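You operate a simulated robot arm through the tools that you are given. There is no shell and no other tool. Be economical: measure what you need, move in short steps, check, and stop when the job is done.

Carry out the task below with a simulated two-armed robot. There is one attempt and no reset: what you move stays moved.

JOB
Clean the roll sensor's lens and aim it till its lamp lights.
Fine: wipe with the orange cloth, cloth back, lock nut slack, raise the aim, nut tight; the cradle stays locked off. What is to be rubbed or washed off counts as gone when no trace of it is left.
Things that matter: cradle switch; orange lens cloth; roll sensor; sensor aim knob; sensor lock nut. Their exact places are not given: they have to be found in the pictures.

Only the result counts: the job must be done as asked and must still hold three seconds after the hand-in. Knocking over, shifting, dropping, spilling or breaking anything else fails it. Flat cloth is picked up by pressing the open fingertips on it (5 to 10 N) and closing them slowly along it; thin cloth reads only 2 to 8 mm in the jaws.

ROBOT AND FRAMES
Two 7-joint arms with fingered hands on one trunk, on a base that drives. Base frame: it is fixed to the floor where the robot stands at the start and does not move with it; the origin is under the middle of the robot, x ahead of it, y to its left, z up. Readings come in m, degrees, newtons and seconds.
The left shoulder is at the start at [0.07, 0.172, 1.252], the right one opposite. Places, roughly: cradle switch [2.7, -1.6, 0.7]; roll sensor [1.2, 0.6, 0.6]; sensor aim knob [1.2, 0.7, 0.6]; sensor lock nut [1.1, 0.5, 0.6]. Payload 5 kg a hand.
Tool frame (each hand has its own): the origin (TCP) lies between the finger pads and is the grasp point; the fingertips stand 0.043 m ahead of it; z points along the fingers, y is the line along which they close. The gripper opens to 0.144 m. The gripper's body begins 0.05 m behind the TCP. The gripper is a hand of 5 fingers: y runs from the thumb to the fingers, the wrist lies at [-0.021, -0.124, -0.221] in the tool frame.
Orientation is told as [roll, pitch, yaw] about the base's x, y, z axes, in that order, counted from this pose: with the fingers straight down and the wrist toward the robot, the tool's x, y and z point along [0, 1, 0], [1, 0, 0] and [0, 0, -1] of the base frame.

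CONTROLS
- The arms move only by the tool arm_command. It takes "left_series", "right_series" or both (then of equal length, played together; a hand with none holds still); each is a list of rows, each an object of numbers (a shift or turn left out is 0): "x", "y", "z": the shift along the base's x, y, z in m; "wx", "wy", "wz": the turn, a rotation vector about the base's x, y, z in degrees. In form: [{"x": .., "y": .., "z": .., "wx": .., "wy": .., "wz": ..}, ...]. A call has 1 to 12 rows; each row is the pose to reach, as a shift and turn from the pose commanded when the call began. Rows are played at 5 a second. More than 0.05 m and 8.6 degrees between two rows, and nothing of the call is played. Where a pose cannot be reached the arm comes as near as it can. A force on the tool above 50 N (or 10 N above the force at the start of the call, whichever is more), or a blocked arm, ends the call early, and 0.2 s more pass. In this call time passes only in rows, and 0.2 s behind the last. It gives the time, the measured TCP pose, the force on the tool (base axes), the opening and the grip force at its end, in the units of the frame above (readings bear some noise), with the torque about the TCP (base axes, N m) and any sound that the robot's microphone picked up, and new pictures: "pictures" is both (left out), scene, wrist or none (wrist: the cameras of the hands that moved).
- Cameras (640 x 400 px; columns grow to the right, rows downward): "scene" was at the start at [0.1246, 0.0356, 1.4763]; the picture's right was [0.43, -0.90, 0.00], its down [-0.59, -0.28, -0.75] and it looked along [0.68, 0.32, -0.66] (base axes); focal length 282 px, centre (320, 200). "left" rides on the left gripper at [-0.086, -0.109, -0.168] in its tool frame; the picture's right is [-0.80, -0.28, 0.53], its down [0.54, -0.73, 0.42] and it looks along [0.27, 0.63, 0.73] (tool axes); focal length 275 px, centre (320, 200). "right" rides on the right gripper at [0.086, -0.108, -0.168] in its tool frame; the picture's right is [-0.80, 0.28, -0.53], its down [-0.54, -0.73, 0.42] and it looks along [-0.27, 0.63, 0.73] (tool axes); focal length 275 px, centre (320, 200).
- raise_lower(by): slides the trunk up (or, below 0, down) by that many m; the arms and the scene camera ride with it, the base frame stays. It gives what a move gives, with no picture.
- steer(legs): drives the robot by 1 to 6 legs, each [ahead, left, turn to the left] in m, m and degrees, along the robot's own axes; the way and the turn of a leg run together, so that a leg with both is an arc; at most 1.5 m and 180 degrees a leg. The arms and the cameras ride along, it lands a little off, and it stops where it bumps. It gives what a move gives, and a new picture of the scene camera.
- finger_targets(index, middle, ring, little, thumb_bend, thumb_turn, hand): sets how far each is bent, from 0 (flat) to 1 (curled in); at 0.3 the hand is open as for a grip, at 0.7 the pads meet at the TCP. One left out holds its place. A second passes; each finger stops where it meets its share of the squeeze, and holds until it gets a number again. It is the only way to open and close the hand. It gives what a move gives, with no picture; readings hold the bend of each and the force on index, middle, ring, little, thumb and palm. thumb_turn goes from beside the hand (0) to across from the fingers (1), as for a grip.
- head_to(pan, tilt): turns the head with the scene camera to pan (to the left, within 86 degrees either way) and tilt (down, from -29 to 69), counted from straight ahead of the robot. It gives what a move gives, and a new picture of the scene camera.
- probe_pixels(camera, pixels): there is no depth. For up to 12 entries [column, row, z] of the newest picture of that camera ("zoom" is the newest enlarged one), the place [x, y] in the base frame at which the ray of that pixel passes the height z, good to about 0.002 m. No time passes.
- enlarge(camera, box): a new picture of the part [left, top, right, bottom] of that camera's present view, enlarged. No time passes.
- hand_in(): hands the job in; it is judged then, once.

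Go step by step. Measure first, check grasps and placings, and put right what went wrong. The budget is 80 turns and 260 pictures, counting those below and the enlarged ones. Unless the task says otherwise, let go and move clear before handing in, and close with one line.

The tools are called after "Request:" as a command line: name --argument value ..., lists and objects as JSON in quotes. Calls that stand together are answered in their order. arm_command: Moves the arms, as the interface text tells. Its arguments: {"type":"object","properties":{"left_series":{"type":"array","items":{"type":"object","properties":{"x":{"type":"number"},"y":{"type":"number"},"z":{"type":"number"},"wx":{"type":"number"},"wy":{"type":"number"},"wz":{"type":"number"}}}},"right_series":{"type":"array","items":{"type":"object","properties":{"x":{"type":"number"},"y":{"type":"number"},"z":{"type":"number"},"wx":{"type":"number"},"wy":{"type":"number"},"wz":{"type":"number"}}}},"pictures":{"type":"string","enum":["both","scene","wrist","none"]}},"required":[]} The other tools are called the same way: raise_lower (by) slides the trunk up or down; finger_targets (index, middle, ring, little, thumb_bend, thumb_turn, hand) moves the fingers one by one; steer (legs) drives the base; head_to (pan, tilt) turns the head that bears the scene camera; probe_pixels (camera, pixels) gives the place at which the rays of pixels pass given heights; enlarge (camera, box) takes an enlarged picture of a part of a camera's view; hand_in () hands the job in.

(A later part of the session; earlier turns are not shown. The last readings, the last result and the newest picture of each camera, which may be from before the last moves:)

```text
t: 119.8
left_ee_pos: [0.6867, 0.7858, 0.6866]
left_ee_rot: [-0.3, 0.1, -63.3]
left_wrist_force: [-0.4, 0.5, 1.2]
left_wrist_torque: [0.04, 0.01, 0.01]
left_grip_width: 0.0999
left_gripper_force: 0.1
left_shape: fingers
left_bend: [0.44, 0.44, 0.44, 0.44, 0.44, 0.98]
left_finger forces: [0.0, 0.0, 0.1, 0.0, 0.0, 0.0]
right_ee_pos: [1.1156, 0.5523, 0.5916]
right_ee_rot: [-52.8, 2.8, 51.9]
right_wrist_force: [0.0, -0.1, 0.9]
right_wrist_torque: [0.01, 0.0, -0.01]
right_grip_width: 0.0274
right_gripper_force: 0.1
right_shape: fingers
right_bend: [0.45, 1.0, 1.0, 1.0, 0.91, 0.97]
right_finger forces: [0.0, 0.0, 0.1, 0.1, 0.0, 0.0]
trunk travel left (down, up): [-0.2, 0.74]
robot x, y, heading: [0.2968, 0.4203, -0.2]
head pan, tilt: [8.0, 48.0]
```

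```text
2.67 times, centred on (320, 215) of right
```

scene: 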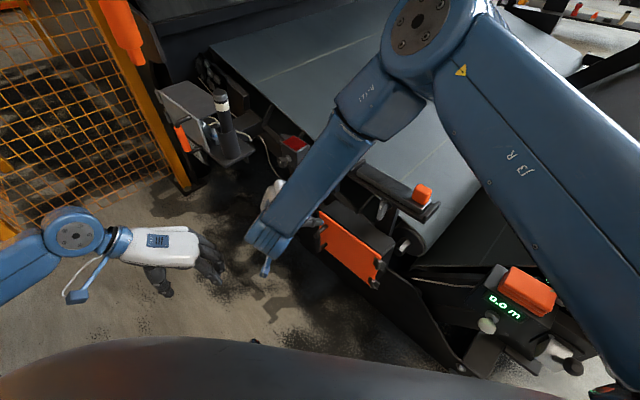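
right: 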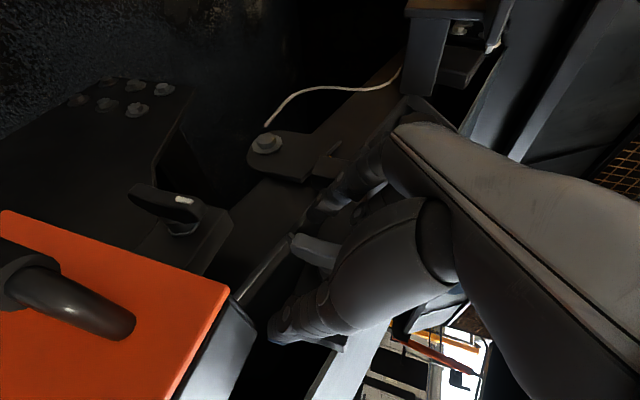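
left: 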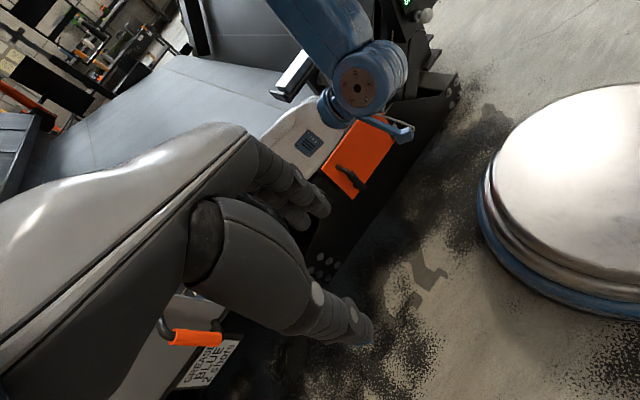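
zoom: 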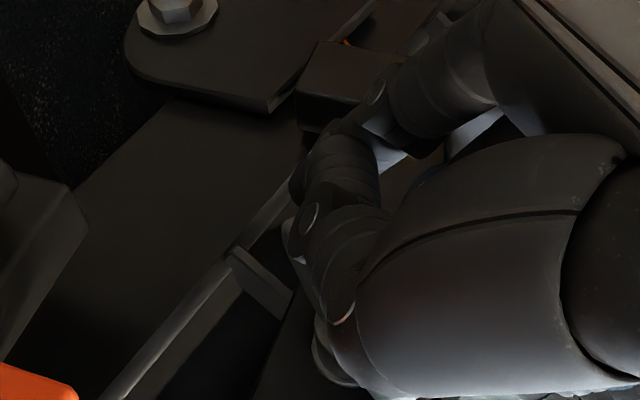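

The thumb swung across freely and the lever left its old place, so it turns this other way. I open, back off and look at where it is.

Request:
finger_targets --hand "right" --index 0.4 --thumb_bend 0.4

Request:
arm_command --right_series '[{"x": -0.024, "y": 0.0185, "z": 0.003}, {"x": -0.055, "y": 0.04, "z": 0.01}]' --pictures "wrist"

Request:
enlarge --camera "right" --box '[200, 140, 440, 290]'

Request:
enlarge --camera "scene" --box '[250, 120, 346, 190]'

```text
t: 120.8
left_ee_pos: [0.687, 0.7857, 0.6868]
left_ee_rot: [-0.4, 0.1, -63.2]
left_wrist_force: [0.0, -0.1, 0.2]
left_wrist_torque: [0.0, 0.03, 0.04]
left_grip_width: 0.1
left_gripper_force: 0.1
left_shape: fingers
left_bend: [0.44, 0.44, 0.44, 0.44, 0.44, 0.98]
left_finger forces: [0.0, 0.0, 0.1, 0.1, 0.1, 0.1]
right_ee_pos: [1.1165, 0.5514, 0.5919]
right_ee_rot: [-52.8, 2.8, 52.0]
right_wrist_force: [-0.2, 0.2, 0.6]
right_wrist_torque: [0.02, -0.01, 0.03]
right_grip_width: 0.1141
right_gripper_force: 0.2
right_shape: fingers
right_bend: [0.4, 1.0, 1.0, 1.0, 0.4, 0.97]
right_finger forces: [0.1, 0.1, 0.1, 0.0, 0.0, 0.0]
trunk travel left (down, up): [-0.2, 0.74]
robot x, y, heading: [0.2951, 0.4186, -0.1]
head pan, tilt: [8.0, 48.0]
```

```text
t: 121.4
left_ee_pos: [0.6876, 0.786, 0.6874]
left_ee_rot: [-0.4, 0.1, -63.3]
left_wrist_force: [0.2, 0.2, -0.6]
left_wrist_torque: [0.01, -0.01, -0.02]
left_grip_width: 0.0998
left_gripper_force: 0.1
left_shape: fingers
left_bend: [0.44, 0.44, 0.44, 0.44, 0.44, 0.98]
left_finger forces: [0.1, 0.0, 0.0, 0.0, 0.0, 0.0]
right_ee_pos: [1.0603, 0.5936, 0.5979]
right_ee_rot: [-52.9, 2.8, 51.9]
right_wrist_force: [-0.3, -0.3, -0.4]
right_wrist_torque: [0.02, 0.03, 0.02]
right_grip_width: 0.114
right_gripper_force: 0.0
right_shape: fingers
right_bend: [0.4, 1.0, 1.0, 1.0, 0.4, 0.97]
right_finger forces: [0.0, 0.0, 0.0, 0.0, 0.0, 0.1]
trunk travel left (down, up): [-0.2, 0.74]
robot x, y, heading: [0.2931, 0.4233, 0.0]
head pan, tilt: [8.0, 48.0]
```

right: 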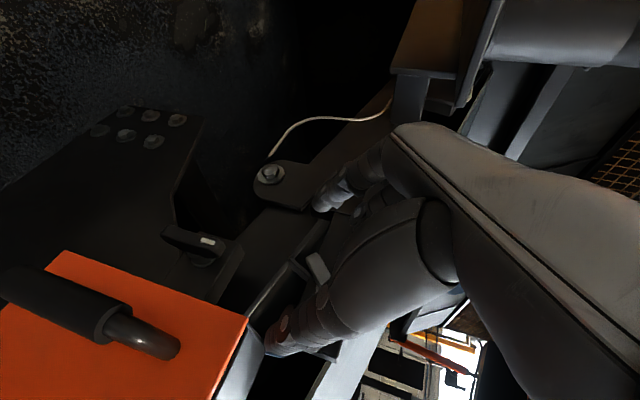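

```text
2.67 times, centred on (320, 215) of right
```

zoom: 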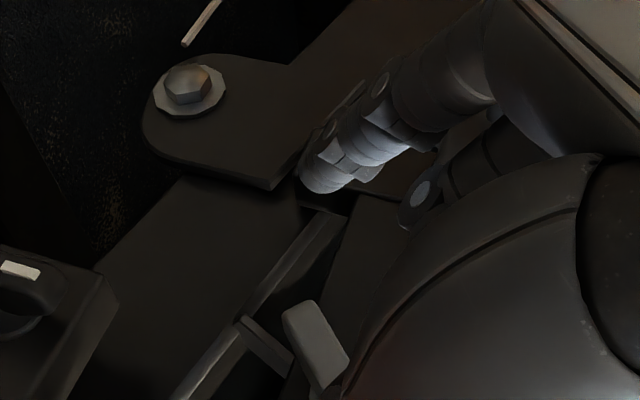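

```text
5.71 times, centred on (298, 155) of scene
```

zoom: 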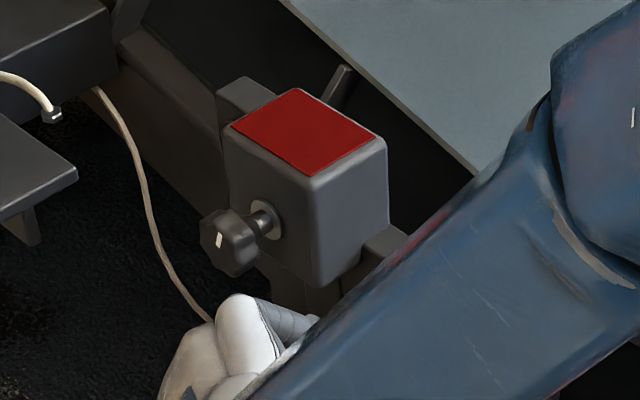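

The lever has swung about 45° (zoom (310,340) now points toward the sensor): that is the slack direction, the other being the tight stop. I push it further with the thumb the same way.

Request:
arm_command --right_series '[{"x": 0.035, "y": -0.012, "z": 0.0}, {"x": 0.068, "y": -0.026, "z": 0.0}]' --pictures "none"

Request:
finger_targets --hand "right" --index 0.42 --thumb_bend 0.95

Request:
arm_command --right_series '[{"x": 0.004, "y": 0.005, "z": 0.008}, {"x": 0.008, "y": 0.01, "z": 0.016}, {"x": 0.008, "y": 0.01, "z": 0.022}]' --pictures "none"

Request:
enlarge --camera "right" --box '[200, 140, 440, 290]'

Request:
finger_targets --hand "right" --index 0.4 --thumb_bend 0.4

Request:
arm_command --right_series '[{"x": -0.03, "y": 0.02, "z": 0.0}, {"x": -0.065, "y": 0.035, "z": 0.005}]' --pictures "none"

Request:
enlarge --camera "right" --box '[200, 140, 440, 290]'

```text
t: 122.0
left_ee_pos: [0.6889, 0.7865, 0.6882]
left_ee_rot: [-0.5, 0.1, -63.3]
left_wrist_force: [-0.5, -0.2, 0.2]
left_wrist_torque: [0.09, 0.0, 0.02]
left_grip_width: 0.0998
left_gripper_force: 0.1
left_shape: fingers
left_bend: [0.44, 0.44, 0.44, 0.44, 0.44, 0.98]
left_finger forces: [0.0, 0.1, 0.0, 0.1, 0.0, 0.0]
right_ee_pos: [1.1283, 0.5649, 0.6002]
right_ee_rot: [-52.7, 3.0, 52.0]
right_wrist_force: [0.4, -0.1, -0.6]
right_wrist_torque: [-0.04, -0.02, -0.02]
right_grip_width: 0.1142
right_gripper_force: 0.0
right_shape: fingers
right_bend: [0.4, 1.0, 1.0, 1.0, 0.4, 0.97]
right_finger forces: [0.1, 0.1, 0.0, 0.1, 0.0, 0.0]
trunk travel left (down, up): [-0.2, 0.74]
robot x, y, heading: [0.2967, 0.4173, 0.1]
head pan, tilt: [8.0, 48.0]
```

```text
t: 123.0
left_ee_pos: [0.6872, 0.7864, 0.6884]
left_ee_rot: [-0.5, 0.1, -63.2]
left_wrist_force: [-0.3, -0.2, 0.5]
left_wrist_torque: [0.04, 0.0, 0.03]
left_grip_width: 0.0997
left_gripper_force: 0.2
left_shape: fingers
left_bend: [0.44, 0.44, 0.44, 0.44, 0.44, 0.98]
left_finger forces: [0.0, 0.1, 0.0, 0.0, 0.1, 0.1]
right_ee_pos: [1.1291, 0.5679, 0.6017]
right_ee_rot: [-52.8, 2.8, 52.0]
right_wrist_force: [-0.3, -0.7, -0.8]
right_wrist_torque: [0.03, 0.07, -0.01]
right_grip_width: 0.0321
right_gripper_force: 0.0
right_shape: fingers
right_bend: [0.4, 1.0, 1.0, 1.0, 0.93, 0.97]
right_finger forces: [0.1, 0.1, 0.0, 0.0, 0.0, 0.1]
trunk travel left (down, up): [-0.2, 0.74]
robot x, y, heading: [0.2928, 0.4207, 0.0]
head pan, tilt: [8.0, 48.0]
```

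```text
t: 123.8
left_ee_pos: [0.6875, 0.7862, 0.6888]
left_ee_rot: [-0.4, 0.0, -63.2]
left_wrist_force: [-0.2, -0.5, -0.6]
left_wrist_torque: [-0.02, -0.04, 0.0]
left_grip_width: 0.0999
left_gripper_force: 0.1
left_shape: fingers
left_bend: [0.44, 0.44, 0.44, 0.44, 0.44, 0.98]
left_finger forces: [0.1, 0.0, 0.0, 0.1, 0.0, 0.0]
right_ee_pos: [1.1382, 0.5766, 0.6227]
right_ee_rot: [-52.8, 2.8, 51.9]
right_wrist_force: [0.0, -0.3, 0.7]
right_wrist_torque: [0.0, -0.01, -0.01]
right_grip_width: 0.0323
right_gripper_force: 0.0
right_shape: fingers
right_bend: [0.4, 1.0, 1.0, 1.0, 0.93, 0.97]
right_finger forces: [0.0, 0.1, 0.1, 0.0, 0.0, 0.1]
trunk travel left (down, up): [-0.2, 0.74]
robot x, y, heading: [0.2924, 0.4175, 0.2]
head pan, tilt: [8.0, 48.0]
```

```text
2.67 times, centred on (320, 215) of right
```

zoom: 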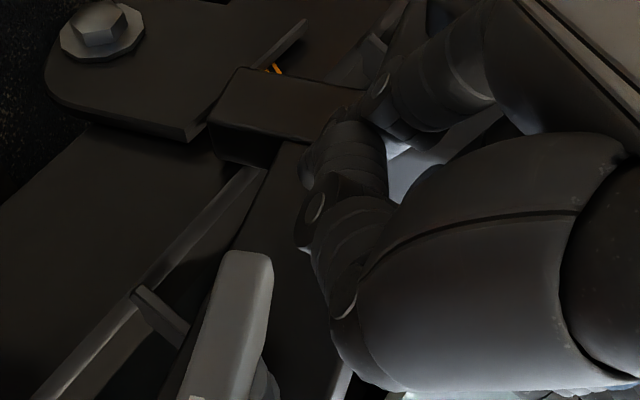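

```text
t: 124.8
left_ee_pos: [0.6883, 0.7861, 0.6882]
left_ee_rot: [-0.3, 0.1, -63.3]
left_wrist_force: [-1.3, -0.6, 0.6]
left_wrist_torque: [0.03, -0.05, 0.01]
left_grip_width: 0.0998
left_gripper_force: 0.0
left_shape: fingers
left_bend: [0.44, 0.44, 0.44, 0.44, 0.44, 0.98]
left_finger forces: [0.0, 0.0, 0.0, 0.0, 0.1, 0.0]
right_ee_pos: [1.1378, 0.5749, 0.6226]
right_ee_rot: [-52.8, 2.8, 52.1]
right_wrist_force: [-0.7, -0.3, 0.3]
right_wrist_torque: [0.0, 0.03, 0.01]
right_grip_width: 0.1139
right_gripper_force: 0.2
right_shape: fingers
right_bend: [0.4, 1.0, 1.0, 1.0, 0.4, 0.98]
right_finger forces: [0.0, 0.0, 0.1, 0.0, 0.2, 0.0]
trunk travel left (down, up): [-0.2, 0.74]
robot x, y, heading: [0.2957, 0.4176, 0.1]
head pan, tilt: [8.0, 48.0]
```

```text
t: 125.4
left_ee_pos: [0.6882, 0.7861, 0.6874]
left_ee_rot: [-0.4, 0.1, -63.2]
left_wrist_force: [-0.7, -0.2, 0.4]
left_wrist_torque: [-0.02, 0.0, 0.02]
left_grip_width: 0.1
left_gripper_force: 0.0
left_shape: fingers
left_bend: [0.44, 0.44, 0.44, 0.44, 0.44, 0.98]
left_finger forces: [0.0, 0.1, 0.0, 0.0, 0.0, 0.0]
right_ee_pos: [1.0754, 0.6122, 0.6254]
right_ee_rot: [-52.9, 2.9, 51.9]
right_wrist_force: [0.7, 0.2, 0.0]
right_wrist_torque: [-0.02, 0.0, -0.01]
right_grip_width: 0.114
right_gripper_force: 0.0
right_shape: fingers
right_bend: [0.4, 1.0, 1.0, 1.0, 0.4, 0.98]
right_finger forces: [0.0, 0.0, 0.1, 0.0, 0.0, 0.0]
trunk travel left (down, up): [-0.2, 0.74]
robot x, y, heading: [0.2914, 0.4212, 0.1]
head pan, tilt: [8.0, 48.0]
```

```text
2.67 times, centred on (320, 215) of right
```

zoom: 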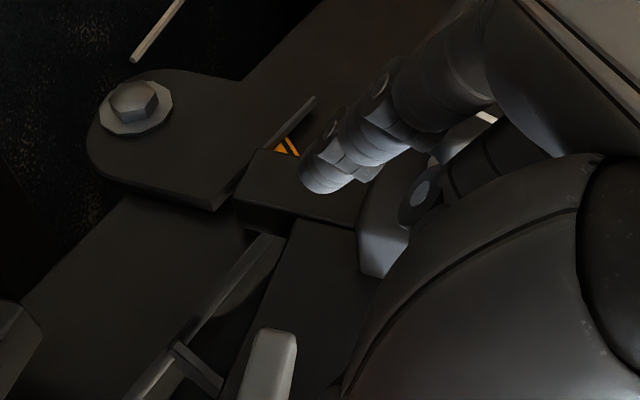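

The lever is now about parallel to the rail (~85° turned), i.e. slack. Next the aim knob: I move to a stand-off in front of it and shift the left hand out of the way.

Request:
arm_command --right_series '[{"x": 0.016, "y": 0.031, "z": 0.006}, {"x": 0.032, "y": 0.062, "z": 0.012}, {"x": 0.048, "y": 0.093, "z": 0.018}, {"x": 0.064, "y": 0.123, "z": 0.022}]' --left_series '[{"x": -0.03, "y": 0.01, "z": 0.02}, {"x": -0.06, "y": 0.02, "z": 0.04}, {"x": -0.09, "y": 0.03, "z": 0.06}, {"x": -0.11, "y": 0.04, "z": 0.08}]' --pictures "scene"

Request:
finger_targets --hand "right" --index 0.5 --middle 0.5 --thumb_bend 0.5

Request:
enlarge --camera "scene" --box '[210, 100, 340, 200]'

Request:
enlarge --camera "right" --box '[160, 100, 480, 300]'

```text
t: 126.4
left_ee_pos: [0.5782, 0.8292, 0.7659]
left_ee_rot: [-0.5, 0.1, -63.4]
left_wrist_force: [-0.6, -0.1, 0.4]
left_wrist_torque: [-0.01, 0.0, 0.0]
left_grip_width: 0.1001
left_gripper_force: 0.1
left_shape: fingers
left_bend: [0.44, 0.44, 0.44, 0.44, 0.44, 0.98]
left_finger forces: [0.0, 0.0, 0.0, 0.1, 0.1, 0.0]
right_ee_pos: [1.1382, 0.7315, 0.6519]
right_ee_rot: [-52.9, 2.9, 51.8]
right_wrist_force: [1.8, -0.6, 0.5]
right_wrist_torque: [0.03, 0.14, -0.04]
right_grip_width: 0.1141
right_gripper_force: 0.0
right_shape: fingers
right_bend: [0.4, 1.0, 1.0, 1.0, 0.4, 0.98]
right_finger forces: [0.0, 0.0, 0.1, 0.0, 0.0, 0.1]
trunk travel left (down, up): [-0.2, 0.74]
robot x, y, heading: [0.2909, 0.4209, 0.1]
head pan, tilt: [8.0, 48.0]
```

scene: 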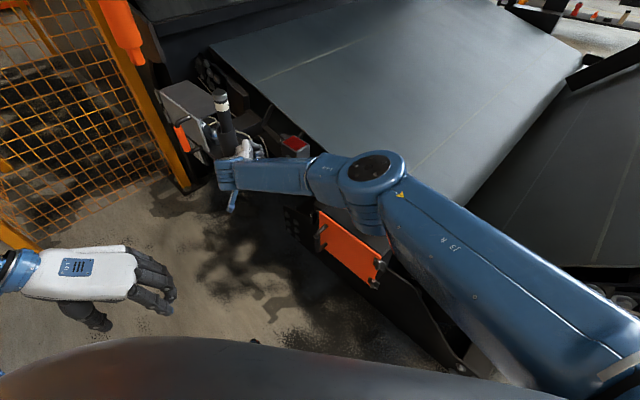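

```text
t: 127.4
left_ee_pos: [0.5774, 0.8278, 0.7649]
left_ee_rot: [-0.4, 0.1, -63.3]
left_wrist_force: [0.1, 0.6, 0.3]
left_wrist_torque: [0.03, 0.04, 0.05]
left_grip_width: 0.0997
left_gripper_force: 0.0
left_shape: fingers
left_bend: [0.44, 0.44, 0.44, 0.44, 0.44, 0.98]
left_finger forces: [0.0, 0.0, 0.0, 0.0, 0.0, 0.0]
right_ee_pos: [1.1374, 0.7284, 0.6523]
right_ee_rot: [-52.8, 2.8, 51.8]
right_wrist_force: [-10.6, -18.0, -1.5]
right_wrist_torque: [0.4, -0.22, 0.06]
right_grip_width: 0.0787
right_gripper_force: 11.6
right_shape: fingers
right_bend: [0.5, 0.7, 1.0, 1.0, 0.5, 0.98]
right_finger forces: [0.0, 21.6, 0.1, 0.0, 0.0, 0.0]
trunk travel left (down, up): [-0.2, 0.74]
robot x, y, heading: [0.2904, 0.4197, -0.2]
head pan, tilt: [8.0, 48.0]
```

```text
4.00 times, centred on (275, 150) of scene
```

zoom: 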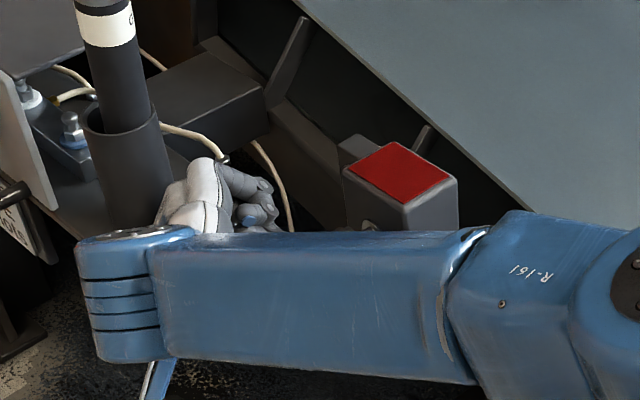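

```text
2.00 times, centred on (320, 200) of right
```

zoom: 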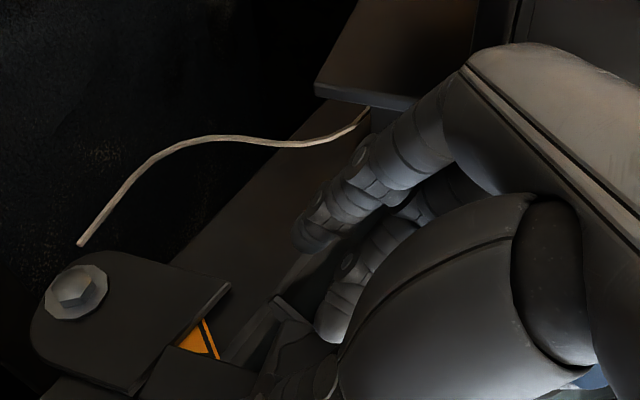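

The uncurling middle finger hit the cup beside the sensor (21.6 N). I curl it again at once, check that the cup is still in place, then go in with index and thumb only.

Request:
finger_targets --hand "right" --middle 1

Request:
arm_command --right_series '[{"x": 0.02, "y": -0.012, "z": -0.004}, {"x": 0.04, "y": -0.028, "z": -0.01}, {"x": 0.055, "y": -0.038, "z": -0.013}]' --pictures "wrist"

Request:
enlarge --camera "scene" --box '[210, 90, 340, 190]'

Request:
enlarge --camera "right" --box '[200, 140, 440, 290]'

```text
t: 128.4
left_ee_pos: [0.5785, 0.8289, 0.7655]
left_ee_rot: [-0.4, 0.1, -63.2]
left_wrist_force: [-0.7, -0.2, 0.7]
left_wrist_torque: [0.0, 0.01, 0.01]
left_grip_width: 0.1
left_gripper_force: 0.1
left_shape: fingers
left_bend: [0.44, 0.44, 0.44, 0.44, 0.44, 0.98]
left_finger forces: [0.1, 0.1, 0.1, 0.1, 0.0, 0.1]
right_ee_pos: [1.138, 0.7323, 0.6521]
right_ee_rot: [-52.7, 2.8, 52.0]
right_wrist_force: [0.2, -0.1, 0.1]
right_wrist_torque: [-0.05, 0.0, 0.04]
right_grip_width: 0.0791
right_gripper_force: 0.0
right_shape: fingers
right_bend: [0.5, 1.0, 1.0, 1.0, 0.5, 0.98]
right_finger forces: [0.0, 0.0, 0.1, 0.0, 0.0, 0.0]
trunk travel left (down, up): [-0.2, 0.74]
robot x, y, heading: [0.2916, 0.4217, -0.0]
head pan, tilt: [8.0, 48.0]
```

```text
t: 129.2
left_ee_pos: [0.577, 0.8282, 0.7664]
left_ee_rot: [-0.3, 0.1, -63.1]
left_wrist_force: [0.0, 0.3, 0.7]
left_wrist_torque: [0.03, -0.01, 0.0]
left_grip_width: 0.0997
left_gripper_force: 0.1
left_shape: fingers
left_bend: [0.44, 0.44, 0.44, 0.44, 0.44, 0.98]
left_finger forces: [0.0, 0.0, 0.0, 0.1, 0.1, 0.1]
right_ee_pos: [1.1919, 0.6954, 0.6375]
right_ee_rot: [-52.7, 2.8, 51.9]
right_wrist_force: [-7.4, -6.3, 3.9]
right_wrist_torque: [0.68, -0.33, 0.69]
right_grip_width: 0.0787
right_gripper_force: 5.4
right_shape: fingers
right_bend: [0.5, 1.0, 1.0, 1.0, 0.5, 0.98]
right_finger forces: [0.0, 10.6, 0.0, 0.1, 0.1, 0.0]
trunk travel left (down, up): [-0.2, 0.74]
robot x, y, heading: [0.2932, 0.4201, -0.1]
head pan, tilt: [8.0, 48.0]
```

right: 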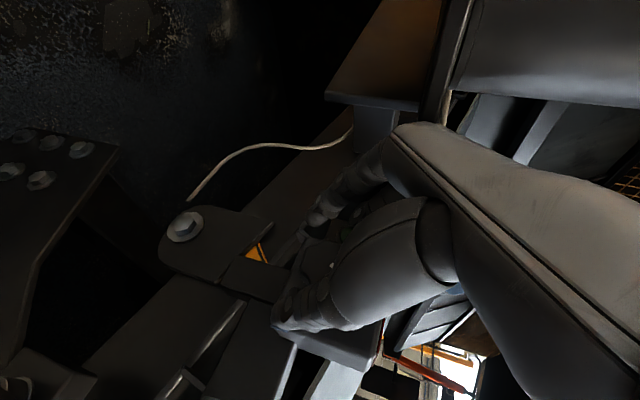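

```text
4.00 times, centred on (275, 140) of scene
```

zoom: 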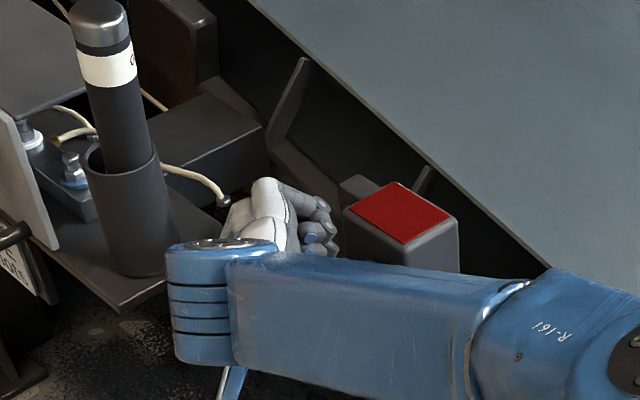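

```text
2.67 times, centred on (320, 215) of right
```

zoom: 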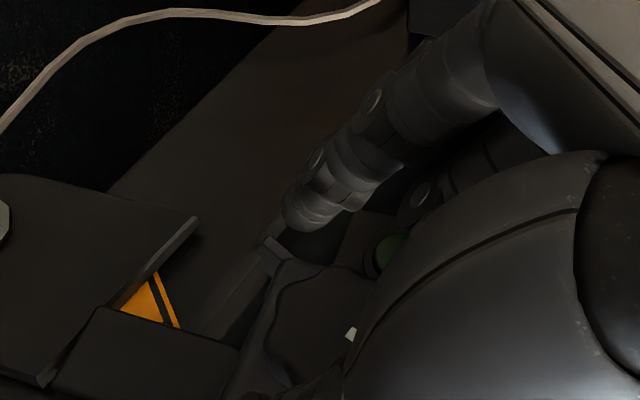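

The knob (zoom (315,310), white mark (350,335)) sits between index and thumb; the curled middle finger touches it. I ease out and down slightly, then pinch.

Request:
arm_command --right_series '[{"x": -0.008, "y": 0.006, "z": -0.006}]' --pictures "none"

Request:
finger_targets --hand "right" --index 0.72 --thumb_bend 0.75

Request:
enlarge --camera "right" --box '[200, 140, 440, 290]'

```text
t: 129.6
left_ee_pos: [0.5779, 0.8272, 0.7668]
left_ee_rot: [-0.2, 0.1, -63.3]
left_wrist_force: [0.7, 0.5, 0.0]
left_wrist_torque: [0.01, -0.01, -0.03]
left_grip_width: 0.1001
left_gripper_force: 0.1
left_shape: fingers
left_bend: [0.44, 0.44, 0.44, 0.44, 0.44, 0.98]
left_finger forces: [0.0, 0.0, 0.1, 0.1, 0.1, 0.0]
right_ee_pos: [1.1863, 0.6975, 0.6329]
right_ee_rot: [-52.8, 2.8, 51.6]
right_wrist_force: [-10.0, -23.8, 14.1]
right_wrist_torque: [2.56, -0.39, 1.04]
right_grip_width: 0.0789
right_gripper_force: 14.2
right_shape: fingers
right_bend: [0.5, 1.0, 1.0, 1.0, 0.5, 0.98]
right_finger forces: [0.0, 28.2, 0.0, 0.1, 0.1, 0.0]
trunk travel left (down, up): [-0.2, 0.74]
robot x, y, heading: [0.2922, 0.4188, 0.1]
head pan, tilt: [8.0, 48.0]
```

```text
t: 130.4
left_ee_pos: [0.5781, 0.827, 0.7662]
left_ee_rot: [-0.4, 0.1, -63.3]
left_wrist_force: [-0.1, -0.1, 0.2]
left_wrist_torque: [-0.02, 0.0, 0.02]
left_grip_width: 0.1001
left_gripper_force: 0.1
left_shape: fingers
left_bend: [0.44, 0.44, 0.44, 0.44, 0.44, 0.98]
left_finger forces: [0.1, 0.0, 0.1, 0.1, 0.0, 0.1]
right_ee_pos: [1.1847, 0.6969, 0.6261]
right_ee_rot: [-52.8, 3.2, 51.6]
right_wrist_force: [-6.6, -8.6, -4.9]
right_wrist_torque: [0.19, -0.2, 0.27]
right_grip_width: 0.0021
right_gripper_force: 3.6
right_shape: fingers
right_bend: [0.72, 1.0, 1.0, 1.0, 0.72, 0.96]
right_finger forces: [0.0, 7.0, 0.0, 0.0, 0.1, 0.0]
trunk travel left (down, up): [-0.2, 0.74]
robot x, y, heading: [0.2905, 0.4198, -0.2]
head pan, tilt: [8.0, 48.0]
stopped (right hand): the force on the tool passed its limit at 52 N (the readings are from after the stop); the commanded pose is now the measured one
```

```text
2.67 times, centred on (320, 215) of right
```

zoom: 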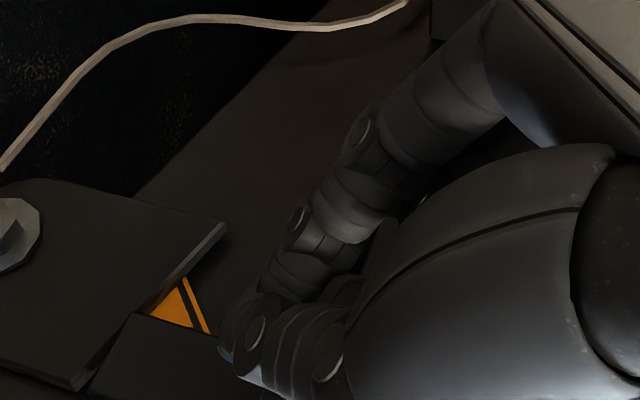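

The fingers closed on nothing: too far out and low. I open, go up and back in to (1.194,0.694,0.642), and pinch again.

Request:
finger_targets --hand "right" --index 0.48 --thumb_bend 0.48

Request:
arm_command --right_series '[{"x": -0.006, "y": 0.005, "z": 0.01}, {"x": -0.0, "y": 0.0, "z": 0.017}, {"x": 0.0095, "y": -0.004, "z": 0.017}]' --pictures "none"

Request:
enlarge --camera "right" --box '[200, 140, 440, 290]'

Request:
finger_targets --hand "right" --index 0.7 --thumb_bend 0.75

Request:
enlarge --camera "right" --box '[200, 140, 440, 290]'

```text
t: 131.4
left_ee_pos: [0.5771, 0.8266, 0.7664]
left_ee_rot: [-0.5, 0.1, -63.3]
left_wrist_force: [1.1, -0.1, 0.1]
left_wrist_torque: [-0.01, -0.01, 0.03]
left_grip_width: 0.0999
left_gripper_force: 0.1
left_shape: fingers
left_bend: [0.44, 0.44, 0.44, 0.44, 0.44, 0.98]
left_finger forces: [0.1, 0.0, 0.0, 0.0, 0.0, 0.1]
right_ee_pos: [1.1848, 0.6977, 0.6273]
right_ee_rot: [-52.8, 3.0, 51.6]
right_wrist_force: [-16.9, -18.8, -9.7]
right_wrist_torque: [0.31, -1.08, 1.57]
right_grip_width: 0.0852
right_gripper_force: 12.9
right_shape: fingers
right_bend: [0.48, 1.0, 1.0, 1.0, 0.48, 0.97]
right_finger forces: [0.1, 24.9, 0.0, 0.0, 0.0, 0.1]
trunk travel left (down, up): [-0.2, 0.74]
robot x, y, heading: [0.2915, 0.4237, -0.0]
head pan, tilt: [8.0, 48.0]
```

```text
t: 132.2
left_ee_pos: [0.5783, 0.8285, 0.7664]
left_ee_rot: [-0.4, 0.1, -63.3]
left_wrist_force: [-0.4, 0.6, -0.4]
left_wrist_torque: [0.01, 0.02, 0.0]
left_grip_width: 0.0998
left_gripper_force: 0.2
left_shape: fingers
left_bend: [0.44, 0.44, 0.44, 0.44, 0.44, 0.98]
left_finger forces: [0.0, 0.0, 0.0, 0.0, 0.0, 0.1]
right_ee_pos: [1.1955, 0.6956, 0.6453]
right_ee_rot: [-52.8, 3.1, 51.7]
right_wrist_force: [0.5, -1.1, -0.3]
right_wrist_torque: [0.01, -0.01, 0.07]
right_grip_width: 0.0854
right_gripper_force: 0.4
right_shape: fingers
right_bend: [0.48, 1.0, 1.0, 1.0, 0.48, 0.97]
right_finger forces: [1.2, 0.0, 0.0, 0.0, 0.1, 0.0]
trunk travel left (down, up): [-0.2, 0.74]
robot x, y, heading: [0.2936, 0.4233, -0.0]
head pan, tilt: [8.0, 48.0]
```

```text
2.67 times, centred on (320, 215) of right
```

zoom: 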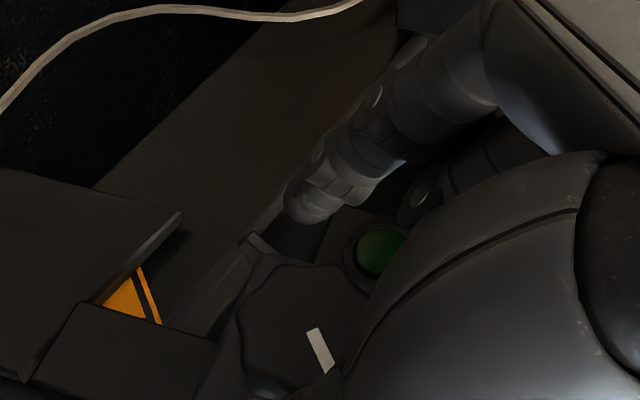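

```text
t: 133.2
left_ee_pos: [0.5781, 0.8276, 0.767]
left_ee_rot: [-0.3, 0.2, -63.5]
left_wrist_force: [0.5, 0.0, -0.4]
left_wrist_torque: [-0.01, -0.01, 0.01]
left_grip_width: 0.1
left_gripper_force: 0.0
left_shape: fingers
left_bend: [0.44, 0.44, 0.44, 0.44, 0.44, 0.98]
left_finger forces: [0.1, 0.0, 0.1, 0.1, 0.0, 0.0]
right_ee_pos: [1.196, 0.6922, 0.6454]
right_ee_rot: [-52.7, 3.1, 51.4]
right_wrist_force: [-9.3, -27.5, -4.8]
right_wrist_torque: [-0.18, 0.15, 0.11]
right_grip_width: 0.0296
right_gripper_force: 15.9
right_shape: fingers
right_bend: [0.68, 1.0, 1.0, 1.0, 0.65, 0.96]
right_finger forces: [2.4, 0.0, 0.0, 0.0, 30.4, 0.0]
trunk travel left (down, up): [-0.2, 0.74]
robot x, y, heading: [0.2916, 0.4194, -0.0]
head pan, tilt: [8.0, 48.0]
```

```text
2.67 times, centred on (320, 215) of right
```

zoom: 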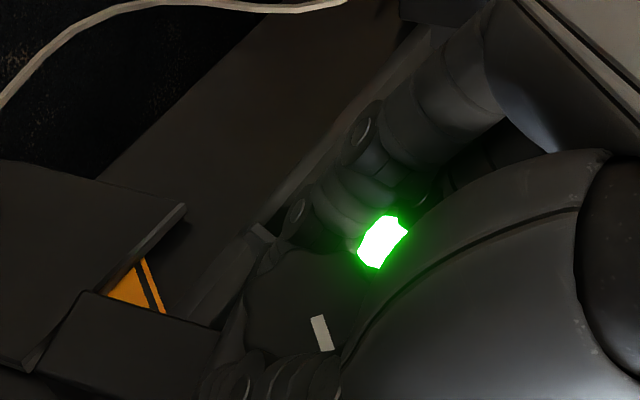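

The lamp has lit bright green (zoom (380,240)): the pinch turned the knob into the window. I release gently and check that it stays lit.

Request:
finger_targets --hand "right" --index 0.6 --thumb_bend 0.6

Request:
finger_targets --hand "right" --index 0.47 --thumb_bend 0.45

Request:
enlarge --camera "right" --box '[200, 140, 440, 290]'

```text
t: 134.2
left_ee_pos: [0.5775, 0.8274, 0.7669]
left_ee_rot: [-0.3, 0.1, -63.3]
left_wrist_force: [-0.4, -0.2, -0.2]
left_wrist_torque: [0.0, -0.01, 0.01]
left_grip_width: 0.1
left_gripper_force: 0.1
left_shape: fingers
left_bend: [0.44, 0.44, 0.44, 0.44, 0.44, 0.98]
left_finger forces: [0.0, 0.0, 0.0, 0.0, 0.0, 0.0]
right_ee_pos: [1.1939, 0.6958, 0.6454]
right_ee_rot: [-52.7, 3.0, 51.9]
right_wrist_force: [-5.6, -3.9, 2.0]
right_wrist_torque: [-0.11, 0.1, -0.06]
right_grip_width: 0.0504
right_gripper_force: 4.0
right_shape: fingers
right_bend: [0.6, 1.0, 1.0, 1.0, 0.57, 0.97]
right_finger forces: [0.1, 0.0, 0.0, 0.1, 7.9, 0.1]
trunk travel left (down, up): [-0.2, 0.74]
robot x, y, heading: [0.2935, 0.4184, -0.2]
head pan, tilt: [8.0, 48.0]
```

```text
t: 135.2
left_ee_pos: [0.5785, 0.8274, 0.7661]
left_ee_rot: [-0.4, 0.1, -63.3]
left_wrist_force: [-0.2, 0.5, -0.8]
left_wrist_torque: [0.0, 0.03, -0.01]
left_grip_width: 0.1001
left_gripper_force: 0.0
left_shape: fingers
left_bend: [0.44, 0.44, 0.44, 0.44, 0.44, 0.98]
left_finger forces: [0.1, 0.1, 0.1, 0.1, 0.1, 0.0]
right_ee_pos: [1.195, 0.6944, 0.6457]
right_ee_rot: [-52.7, 3.1, 51.7]
right_wrist_force: [0.4, 0.5, -0.4]
right_wrist_torque: [0.01, 0.01, 0.01]
right_grip_width: 0.0927
right_gripper_force: 0.0
right_shape: fingers
right_bend: [0.47, 1.0, 1.0, 1.0, 0.45, 0.97]
right_finger forces: [0.0, 0.1, 0.1, 0.0, 0.1, 0.0]
trunk travel left (down, up): [-0.2, 0.74]
robot x, y, heading: [0.2922, 0.4189, 0.1]
head pan, tilt: [8.0, 48.0]
```

```text
2.67 times, centred on (320, 215) of right
```

zoom: 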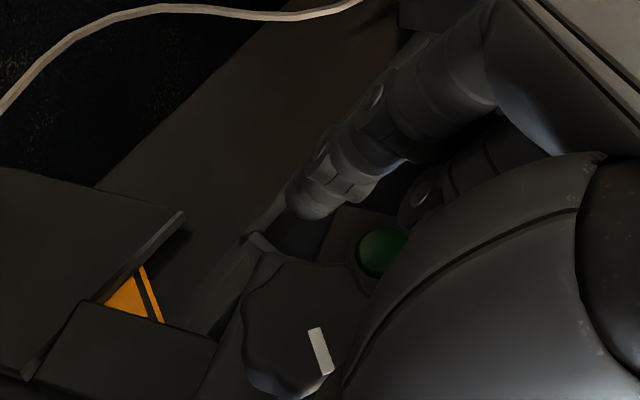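

The lamp went out on release: the retreating thumb dragged the knob back ~3° (mark slope 22.7° → 19.6°). So counter-clockwise raises it. I'll press with the thumb only, roll the knob by moving the hand up a few mm, then withdraw sideways.

Request:
finger_targets --hand "right" --index 0.42 --thumb_bend 0.62

Request:
enlarge --camera "right" --box '[200, 140, 440, 290]'

Request:
arm_command --right_series '[{"z": 0.002}, {"z": 0.004}]' --pictures "none"

Request:
enlarge --camera "right" --box '[200, 140, 440, 290]'

```text
t: 136.2
left_ee_pos: [0.5786, 0.8278, 0.7663]
left_ee_rot: [-0.3, 0.1, -63.3]
left_wrist_force: [-0.6, 0.2, 0.2]
left_wrist_torque: [-0.01, 0.0, 0.01]
left_grip_width: 0.0999
left_gripper_force: 0.0
left_shape: fingers
left_bend: [0.44, 0.44, 0.44, 0.44, 0.44, 0.98]
left_finger forces: [0.0, 0.1, 0.1, 0.1, 0.0, 0.0]
right_ee_pos: [1.1944, 0.6956, 0.6457]
right_ee_rot: [-52.6, 3.2, 51.7]
right_wrist_force: [-5.6, -9.5, 0.0]
right_wrist_torque: [-0.1, 0.07, 0.05]
right_grip_width: 0.0817
right_gripper_force: 5.4
right_shape: fingers
right_bend: [0.42, 1.0, 1.0, 1.0, 0.58, 0.97]
right_finger forces: [0.1, 0.1, 0.0, 0.1, 11.0, 0.0]
trunk travel left (down, up): [-0.2, 0.74]
robot x, y, heading: [0.2935, 0.4214, -0.1]
head pan, tilt: [8.0, 48.0]
```

```text
2.67 times, centred on (320, 215) of right
```

zoom: 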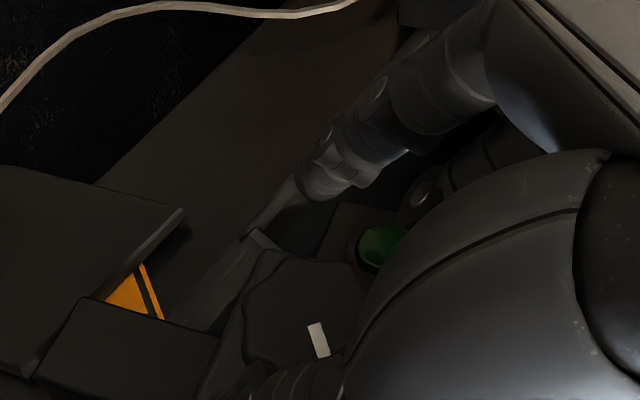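

```text
t: 136.8
left_ee_pos: [0.5785, 0.827, 0.7662]
left_ee_rot: [-0.4, 0.0, -63.3]
left_wrist_force: [0.6, -0.4, -0.4]
left_wrist_torque: [0.04, 0.0, 0.01]
left_grip_width: 0.1002
left_gripper_force: 0.0
left_shape: fingers
left_bend: [0.44, 0.44, 0.44, 0.44, 0.44, 0.98]
left_finger forces: [0.0, 0.0, 0.0, 0.0, 0.0, 0.0]
right_ee_pos: [1.1941, 0.6948, 0.6478]
right_ee_rot: [-52.7, 3.2, 51.7]
right_wrist_force: [-2.7, -10.6, -4.4]
right_wrist_torque: [-0.13, -0.09, 0.18]
right_grip_width: 0.0815
right_gripper_force: 5.2
right_shape: fingers
right_bend: [0.42, 1.0, 1.0, 1.0, 0.58, 0.97]
right_finger forces: [2.4, 0.1, 0.0, 0.0, 8.2, 0.0]
trunk travel left (down, up): [-0.2, 0.74]
robot x, y, heading: [0.2911, 0.4206, 0.1]
head pan, tilt: [8.0, 48.0]
```

```text
2.67 times, centred on (320, 215) of right
```

zoom: 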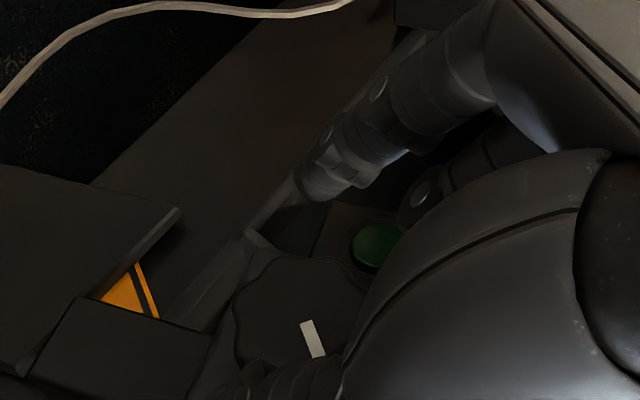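

Careful measurement of the mark: 23° before, 16° when lit, 17° after release, 20° now. So clockwise raises the aim; I press and move the hand down in small steps.

Request:
arm_command --right_series '[{"z": -0.002}, {"z": -0.004}]' --pictures "none"

Request:
enlarge --camera "right" --box '[260, 200, 380, 275]'

Request:
arm_command --right_series '[{"z": -0.0015}, {"z": -0.003}]' --pictures "none"

Request:
enlarge --camera "right" --box '[260, 200, 380, 275]'

```text
t: 137.4
left_ee_pos: [0.5777, 0.8277, 0.7665]
left_ee_rot: [-0.3, 0.1, -63.3]
left_wrist_force: [0.5, -0.5, -0.3]
left_wrist_torque: [0.03, -0.03, -0.03]
left_grip_width: 0.0999
left_gripper_force: 0.0
left_shape: fingers
left_bend: [0.44, 0.44, 0.44, 0.44, 0.44, 0.98]
left_finger forces: [0.0, 0.0, 0.1, 0.0, 0.0, 0.1]
right_ee_pos: [1.1946, 0.6962, 0.6462]
right_ee_rot: [-52.7, 3.1, 51.7]
right_wrist_force: [-5.2, -11.0, 2.8]
right_wrist_torque: [-0.1, 0.09, 0.1]
right_grip_width: 0.0821
right_gripper_force: 6.6
right_shape: fingers
right_bend: [0.42, 1.0, 1.0, 1.0, 0.58, 0.98]
right_finger forces: [1.5, 0.0, 0.1, 0.0, 11.4, 0.0]
trunk travel left (down, up): [-0.2, 0.74]
robot x, y, heading: [0.2927, 0.4191, -0.1]
head pan, tilt: [8.0, 48.0]
```

```text
5.33 times, centred on (320, 238) of right
```

zoom: 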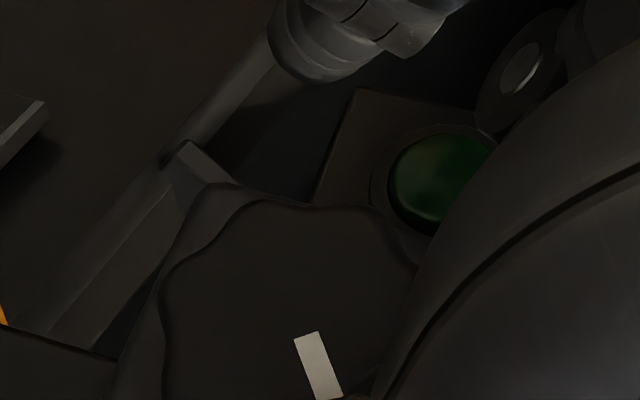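

```text
t: 138.0
left_ee_pos: [0.5777, 0.8274, 0.766]
left_ee_rot: [-0.3, 0.1, -63.3]
left_wrist_force: [0.6, -0.2, -0.2]
left_wrist_torque: [-0.02, 0.0, 0.01]
left_grip_width: 0.0998
left_gripper_force: 0.1
left_shape: fingers
left_bend: [0.44, 0.44, 0.44, 0.44, 0.44, 0.98]
left_finger forces: [0.1, 0.1, 0.1, 0.1, 0.0, 0.0]
right_ee_pos: [1.1948, 0.6942, 0.6424]
right_ee_rot: [-52.7, 3.0, 51.8]
right_wrist_force: [-5.6, -7.2, 3.8]
right_wrist_torque: [-0.11, 0.08, 0.02]
right_grip_width: 0.0815
right_gripper_force: 4.8
right_shape: fingers
right_bend: [0.42, 1.0, 1.0, 1.0, 0.58, 0.98]
right_finger forces: [0.0, 0.0, 0.0, 0.0, 9.5, 0.1]
trunk travel left (down, up): [-0.2, 0.74]
robot x, y, heading: [0.2905, 0.4176, -0.1]
head pan, tilt: [8.0, 48.0]
```

```text
5.33 times, centred on (320, 238) of right
```

zoom: 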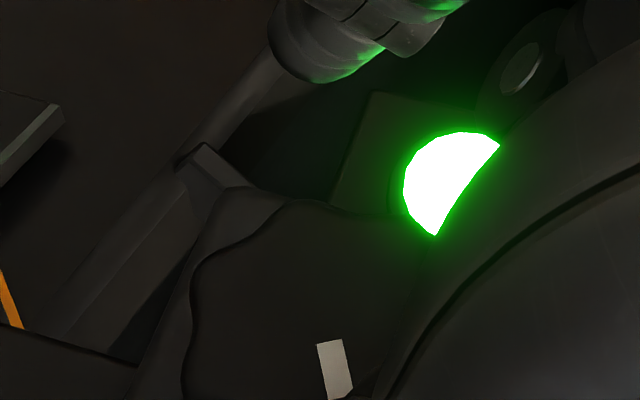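

Lit again. I withdraw the thumb straight sideways (-u), so nothing drags the knob.

Request:
arm_command --right_series '[{"x": -0.003, "y": -0.004, "z": -0.0003}, {"x": -0.007, "y": -0.009, "z": -0.0003}, {"x": -0.009, "y": -0.0117, "z": -0.0003}]' --pictures "none"

Request:
enlarge --camera "right" --box '[230, 180, 390, 280]'

```text
t: 138.8
left_ee_pos: [0.5778, 0.828, 0.765]
left_ee_rot: [-0.4, 0.0, -63.2]
left_wrist_force: [0.2, -0.6, -0.7]
left_wrist_torque: [0.01, 0.03, -0.02]
left_grip_width: 0.0998
left_gripper_force: 0.0
left_shape: fingers
left_bend: [0.44, 0.44, 0.44, 0.44, 0.44, 0.98]
left_finger forces: [0.0, 0.0, 0.0, 0.0, 0.0, 0.0]
right_ee_pos: [1.1847, 0.6836, 0.6412]
right_ee_rot: [-52.7, 3.1, 51.9]
right_wrist_force: [0.5, -0.2, -0.7]
right_wrist_torque: [0.03, 0.01, 0.01]
right_grip_width: 0.072
right_gripper_force: 0.0
right_shape: fingers
right_bend: [0.42, 1.0, 1.0, 1.0, 0.62, 0.98]
right_finger forces: [0.1, 0.0, 0.1, 0.1, 0.0, 0.0]
trunk travel left (down, up): [-0.2, 0.74]
robot x, y, heading: [0.296, 0.4162, 0.0]
head pan, tilt: [8.0, 48.0]
```

```text
4.00 times, centred on (310, 230) of right
```

zoom: 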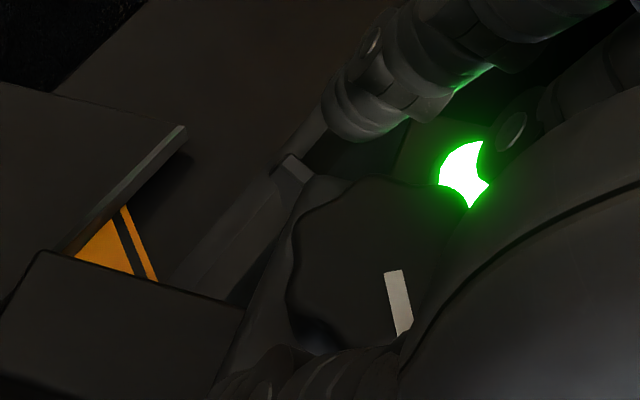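

Lamp stays lit with the hand free. I withdraw outward and come round above the lever (now horizontal) to tighten it, stopping before contact to check.

Request:
arm_command --right_series '[{"x": -0.02, "y": 0.0153}, {"x": -0.0395, "y": 0.03, "z": 0.002}, {"x": -0.0553, "y": 0.0427, "z": 0.004}, {"x": -0.072, "y": 0.01, "z": 0.01}, {"x": -0.089, "y": -0.022, "z": 0.016}, {"x": -0.106, "y": -0.055, "z": 0.022}, {"x": -0.1224, "y": -0.0878, "z": 0.029}]' --pictures "none"

Request:
finger_targets --hand "right" --index 0.5 --thumb_bend 0.4

Request:
arm_command --right_series '[{"x": 0.0274, "y": -0.021, "z": -0.002}, {"x": 0.0553, "y": -0.0427, "z": -0.003}]' --pictures "none"

Request:
enlarge --camera "right" --box '[200, 140, 440, 290]'

Request:
enlarge --camera "scene" --box '[240, 110, 346, 190]'

```text
t: 140.4
left_ee_pos: [0.5774, 0.8281, 0.7662]
left_ee_rot: [-0.4, 0.2, -63.3]
left_wrist_force: [-0.3, -0.3, 0.7]
left_wrist_torque: [0.02, -0.03, 0.03]
left_grip_width: 0.1001
left_gripper_force: 0.2
left_shape: fingers
left_bend: [0.44, 0.44, 0.44, 0.44, 0.44, 0.98]
left_finger forces: [0.1, 0.0, 0.0, 0.0, 0.0, 0.0]
right_ee_pos: [1.0649, 0.5953, 0.6701]
right_ee_rot: [-52.6, 3.0, 51.7]
right_wrist_force: [0.2, 0.0, -0.1]
right_wrist_torque: [-0.01, -0.04, 0.03]
right_grip_width: 0.0719
right_gripper_force: 0.0
right_shape: fingers
right_bend: [0.42, 1.0, 1.0, 1.0, 0.62, 0.98]
right_finger forces: [0.1, 0.1, 0.0, 0.0, 0.0, 0.1]
trunk travel left (down, up): [-0.2, 0.74]
robot x, y, heading: [0.2925, 0.4202, -0.3]
head pan, tilt: [8.0, 48.0]
```

```text
t: 141.4
left_ee_pos: [0.5781, 0.8268, 0.7661]
left_ee_rot: [-0.4, 0.1, -63.4]
left_wrist_force: [0.0, 0.7, -0.4]
left_wrist_torque: [-0.01, -0.01, 0.01]
left_grip_width: 0.0998
left_gripper_force: 0.1
left_shape: fingers
left_bend: [0.44, 0.44, 0.44, 0.44, 0.44, 0.98]
left_finger forces: [0.1, 0.0, 0.1, 0.0, 0.0, 0.0]
right_ee_pos: [1.0643, 0.5958, 0.6698]
right_ee_rot: [-52.7, 3.1, 51.6]
right_wrist_force: [0.5, 0.3, -0.1]
right_wrist_torque: [-0.01, 0.0, 0.04]
right_grip_width: 0.0961
right_gripper_force: 0.0
right_shape: fingers
right_bend: [0.5, 1.0, 1.0, 1.0, 0.4, 0.98]
right_finger forces: [0.1, 0.0, 0.0, 0.0, 0.0, 0.1]
trunk travel left (down, up): [-0.2, 0.74]
robot x, y, heading: [0.2925, 0.4194, -0.1]
head pan, tilt: [8.0, 48.0]
```

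```text
t: 142.0
left_ee_pos: [0.578, 0.8279, 0.7664]
left_ee_rot: [-0.5, 0.1, -63.3]
left_wrist_force: [0.1, -0.7, 0.4]
left_wrist_torque: [0.02, 0.02, -0.01]
left_grip_width: 0.1
left_gripper_force: 0.0
left_shape: fingers
left_bend: [0.44, 0.44, 0.44, 0.44, 0.44, 0.98]
left_finger forces: [0.0, 0.0, 0.1, 0.0, 0.0, 0.0]
right_ee_pos: [1.1186, 0.552, 0.6659]
right_ee_rot: [-52.6, 3.0, 51.7]
right_wrist_force: [-0.6, 0.1, 0.2]
right_wrist_torque: [-0.03, 0.02, 0.02]
right_grip_width: 0.0961
right_gripper_force: 0.1
right_shape: fingers
right_bend: [0.5, 1.0, 1.0, 1.0, 0.4, 0.98]
right_finger forces: [0.0, 0.0, 0.0, 0.1, 0.0, 0.0]
trunk travel left (down, up): [-0.2, 0.74]
robot x, y, heading: [0.2931, 0.4191, 0.1]
head pan, tilt: [8.0, 48.0]
```

```text
2.67 times, centred on (320, 215) of right
```

zoom: 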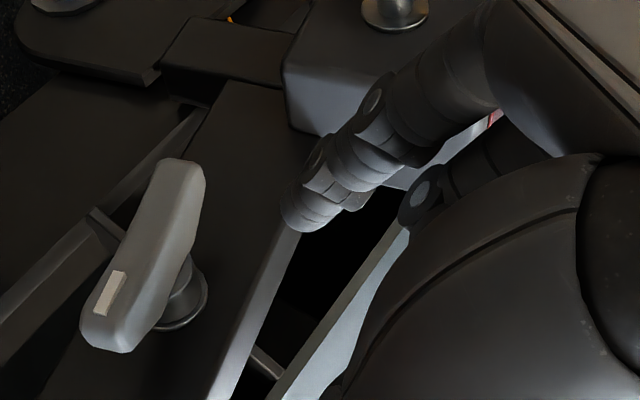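

```text
5.00 times, centred on (293, 150) of scene
```

zoom: 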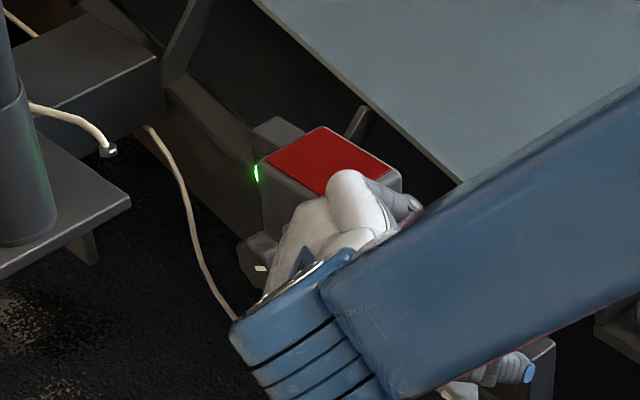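

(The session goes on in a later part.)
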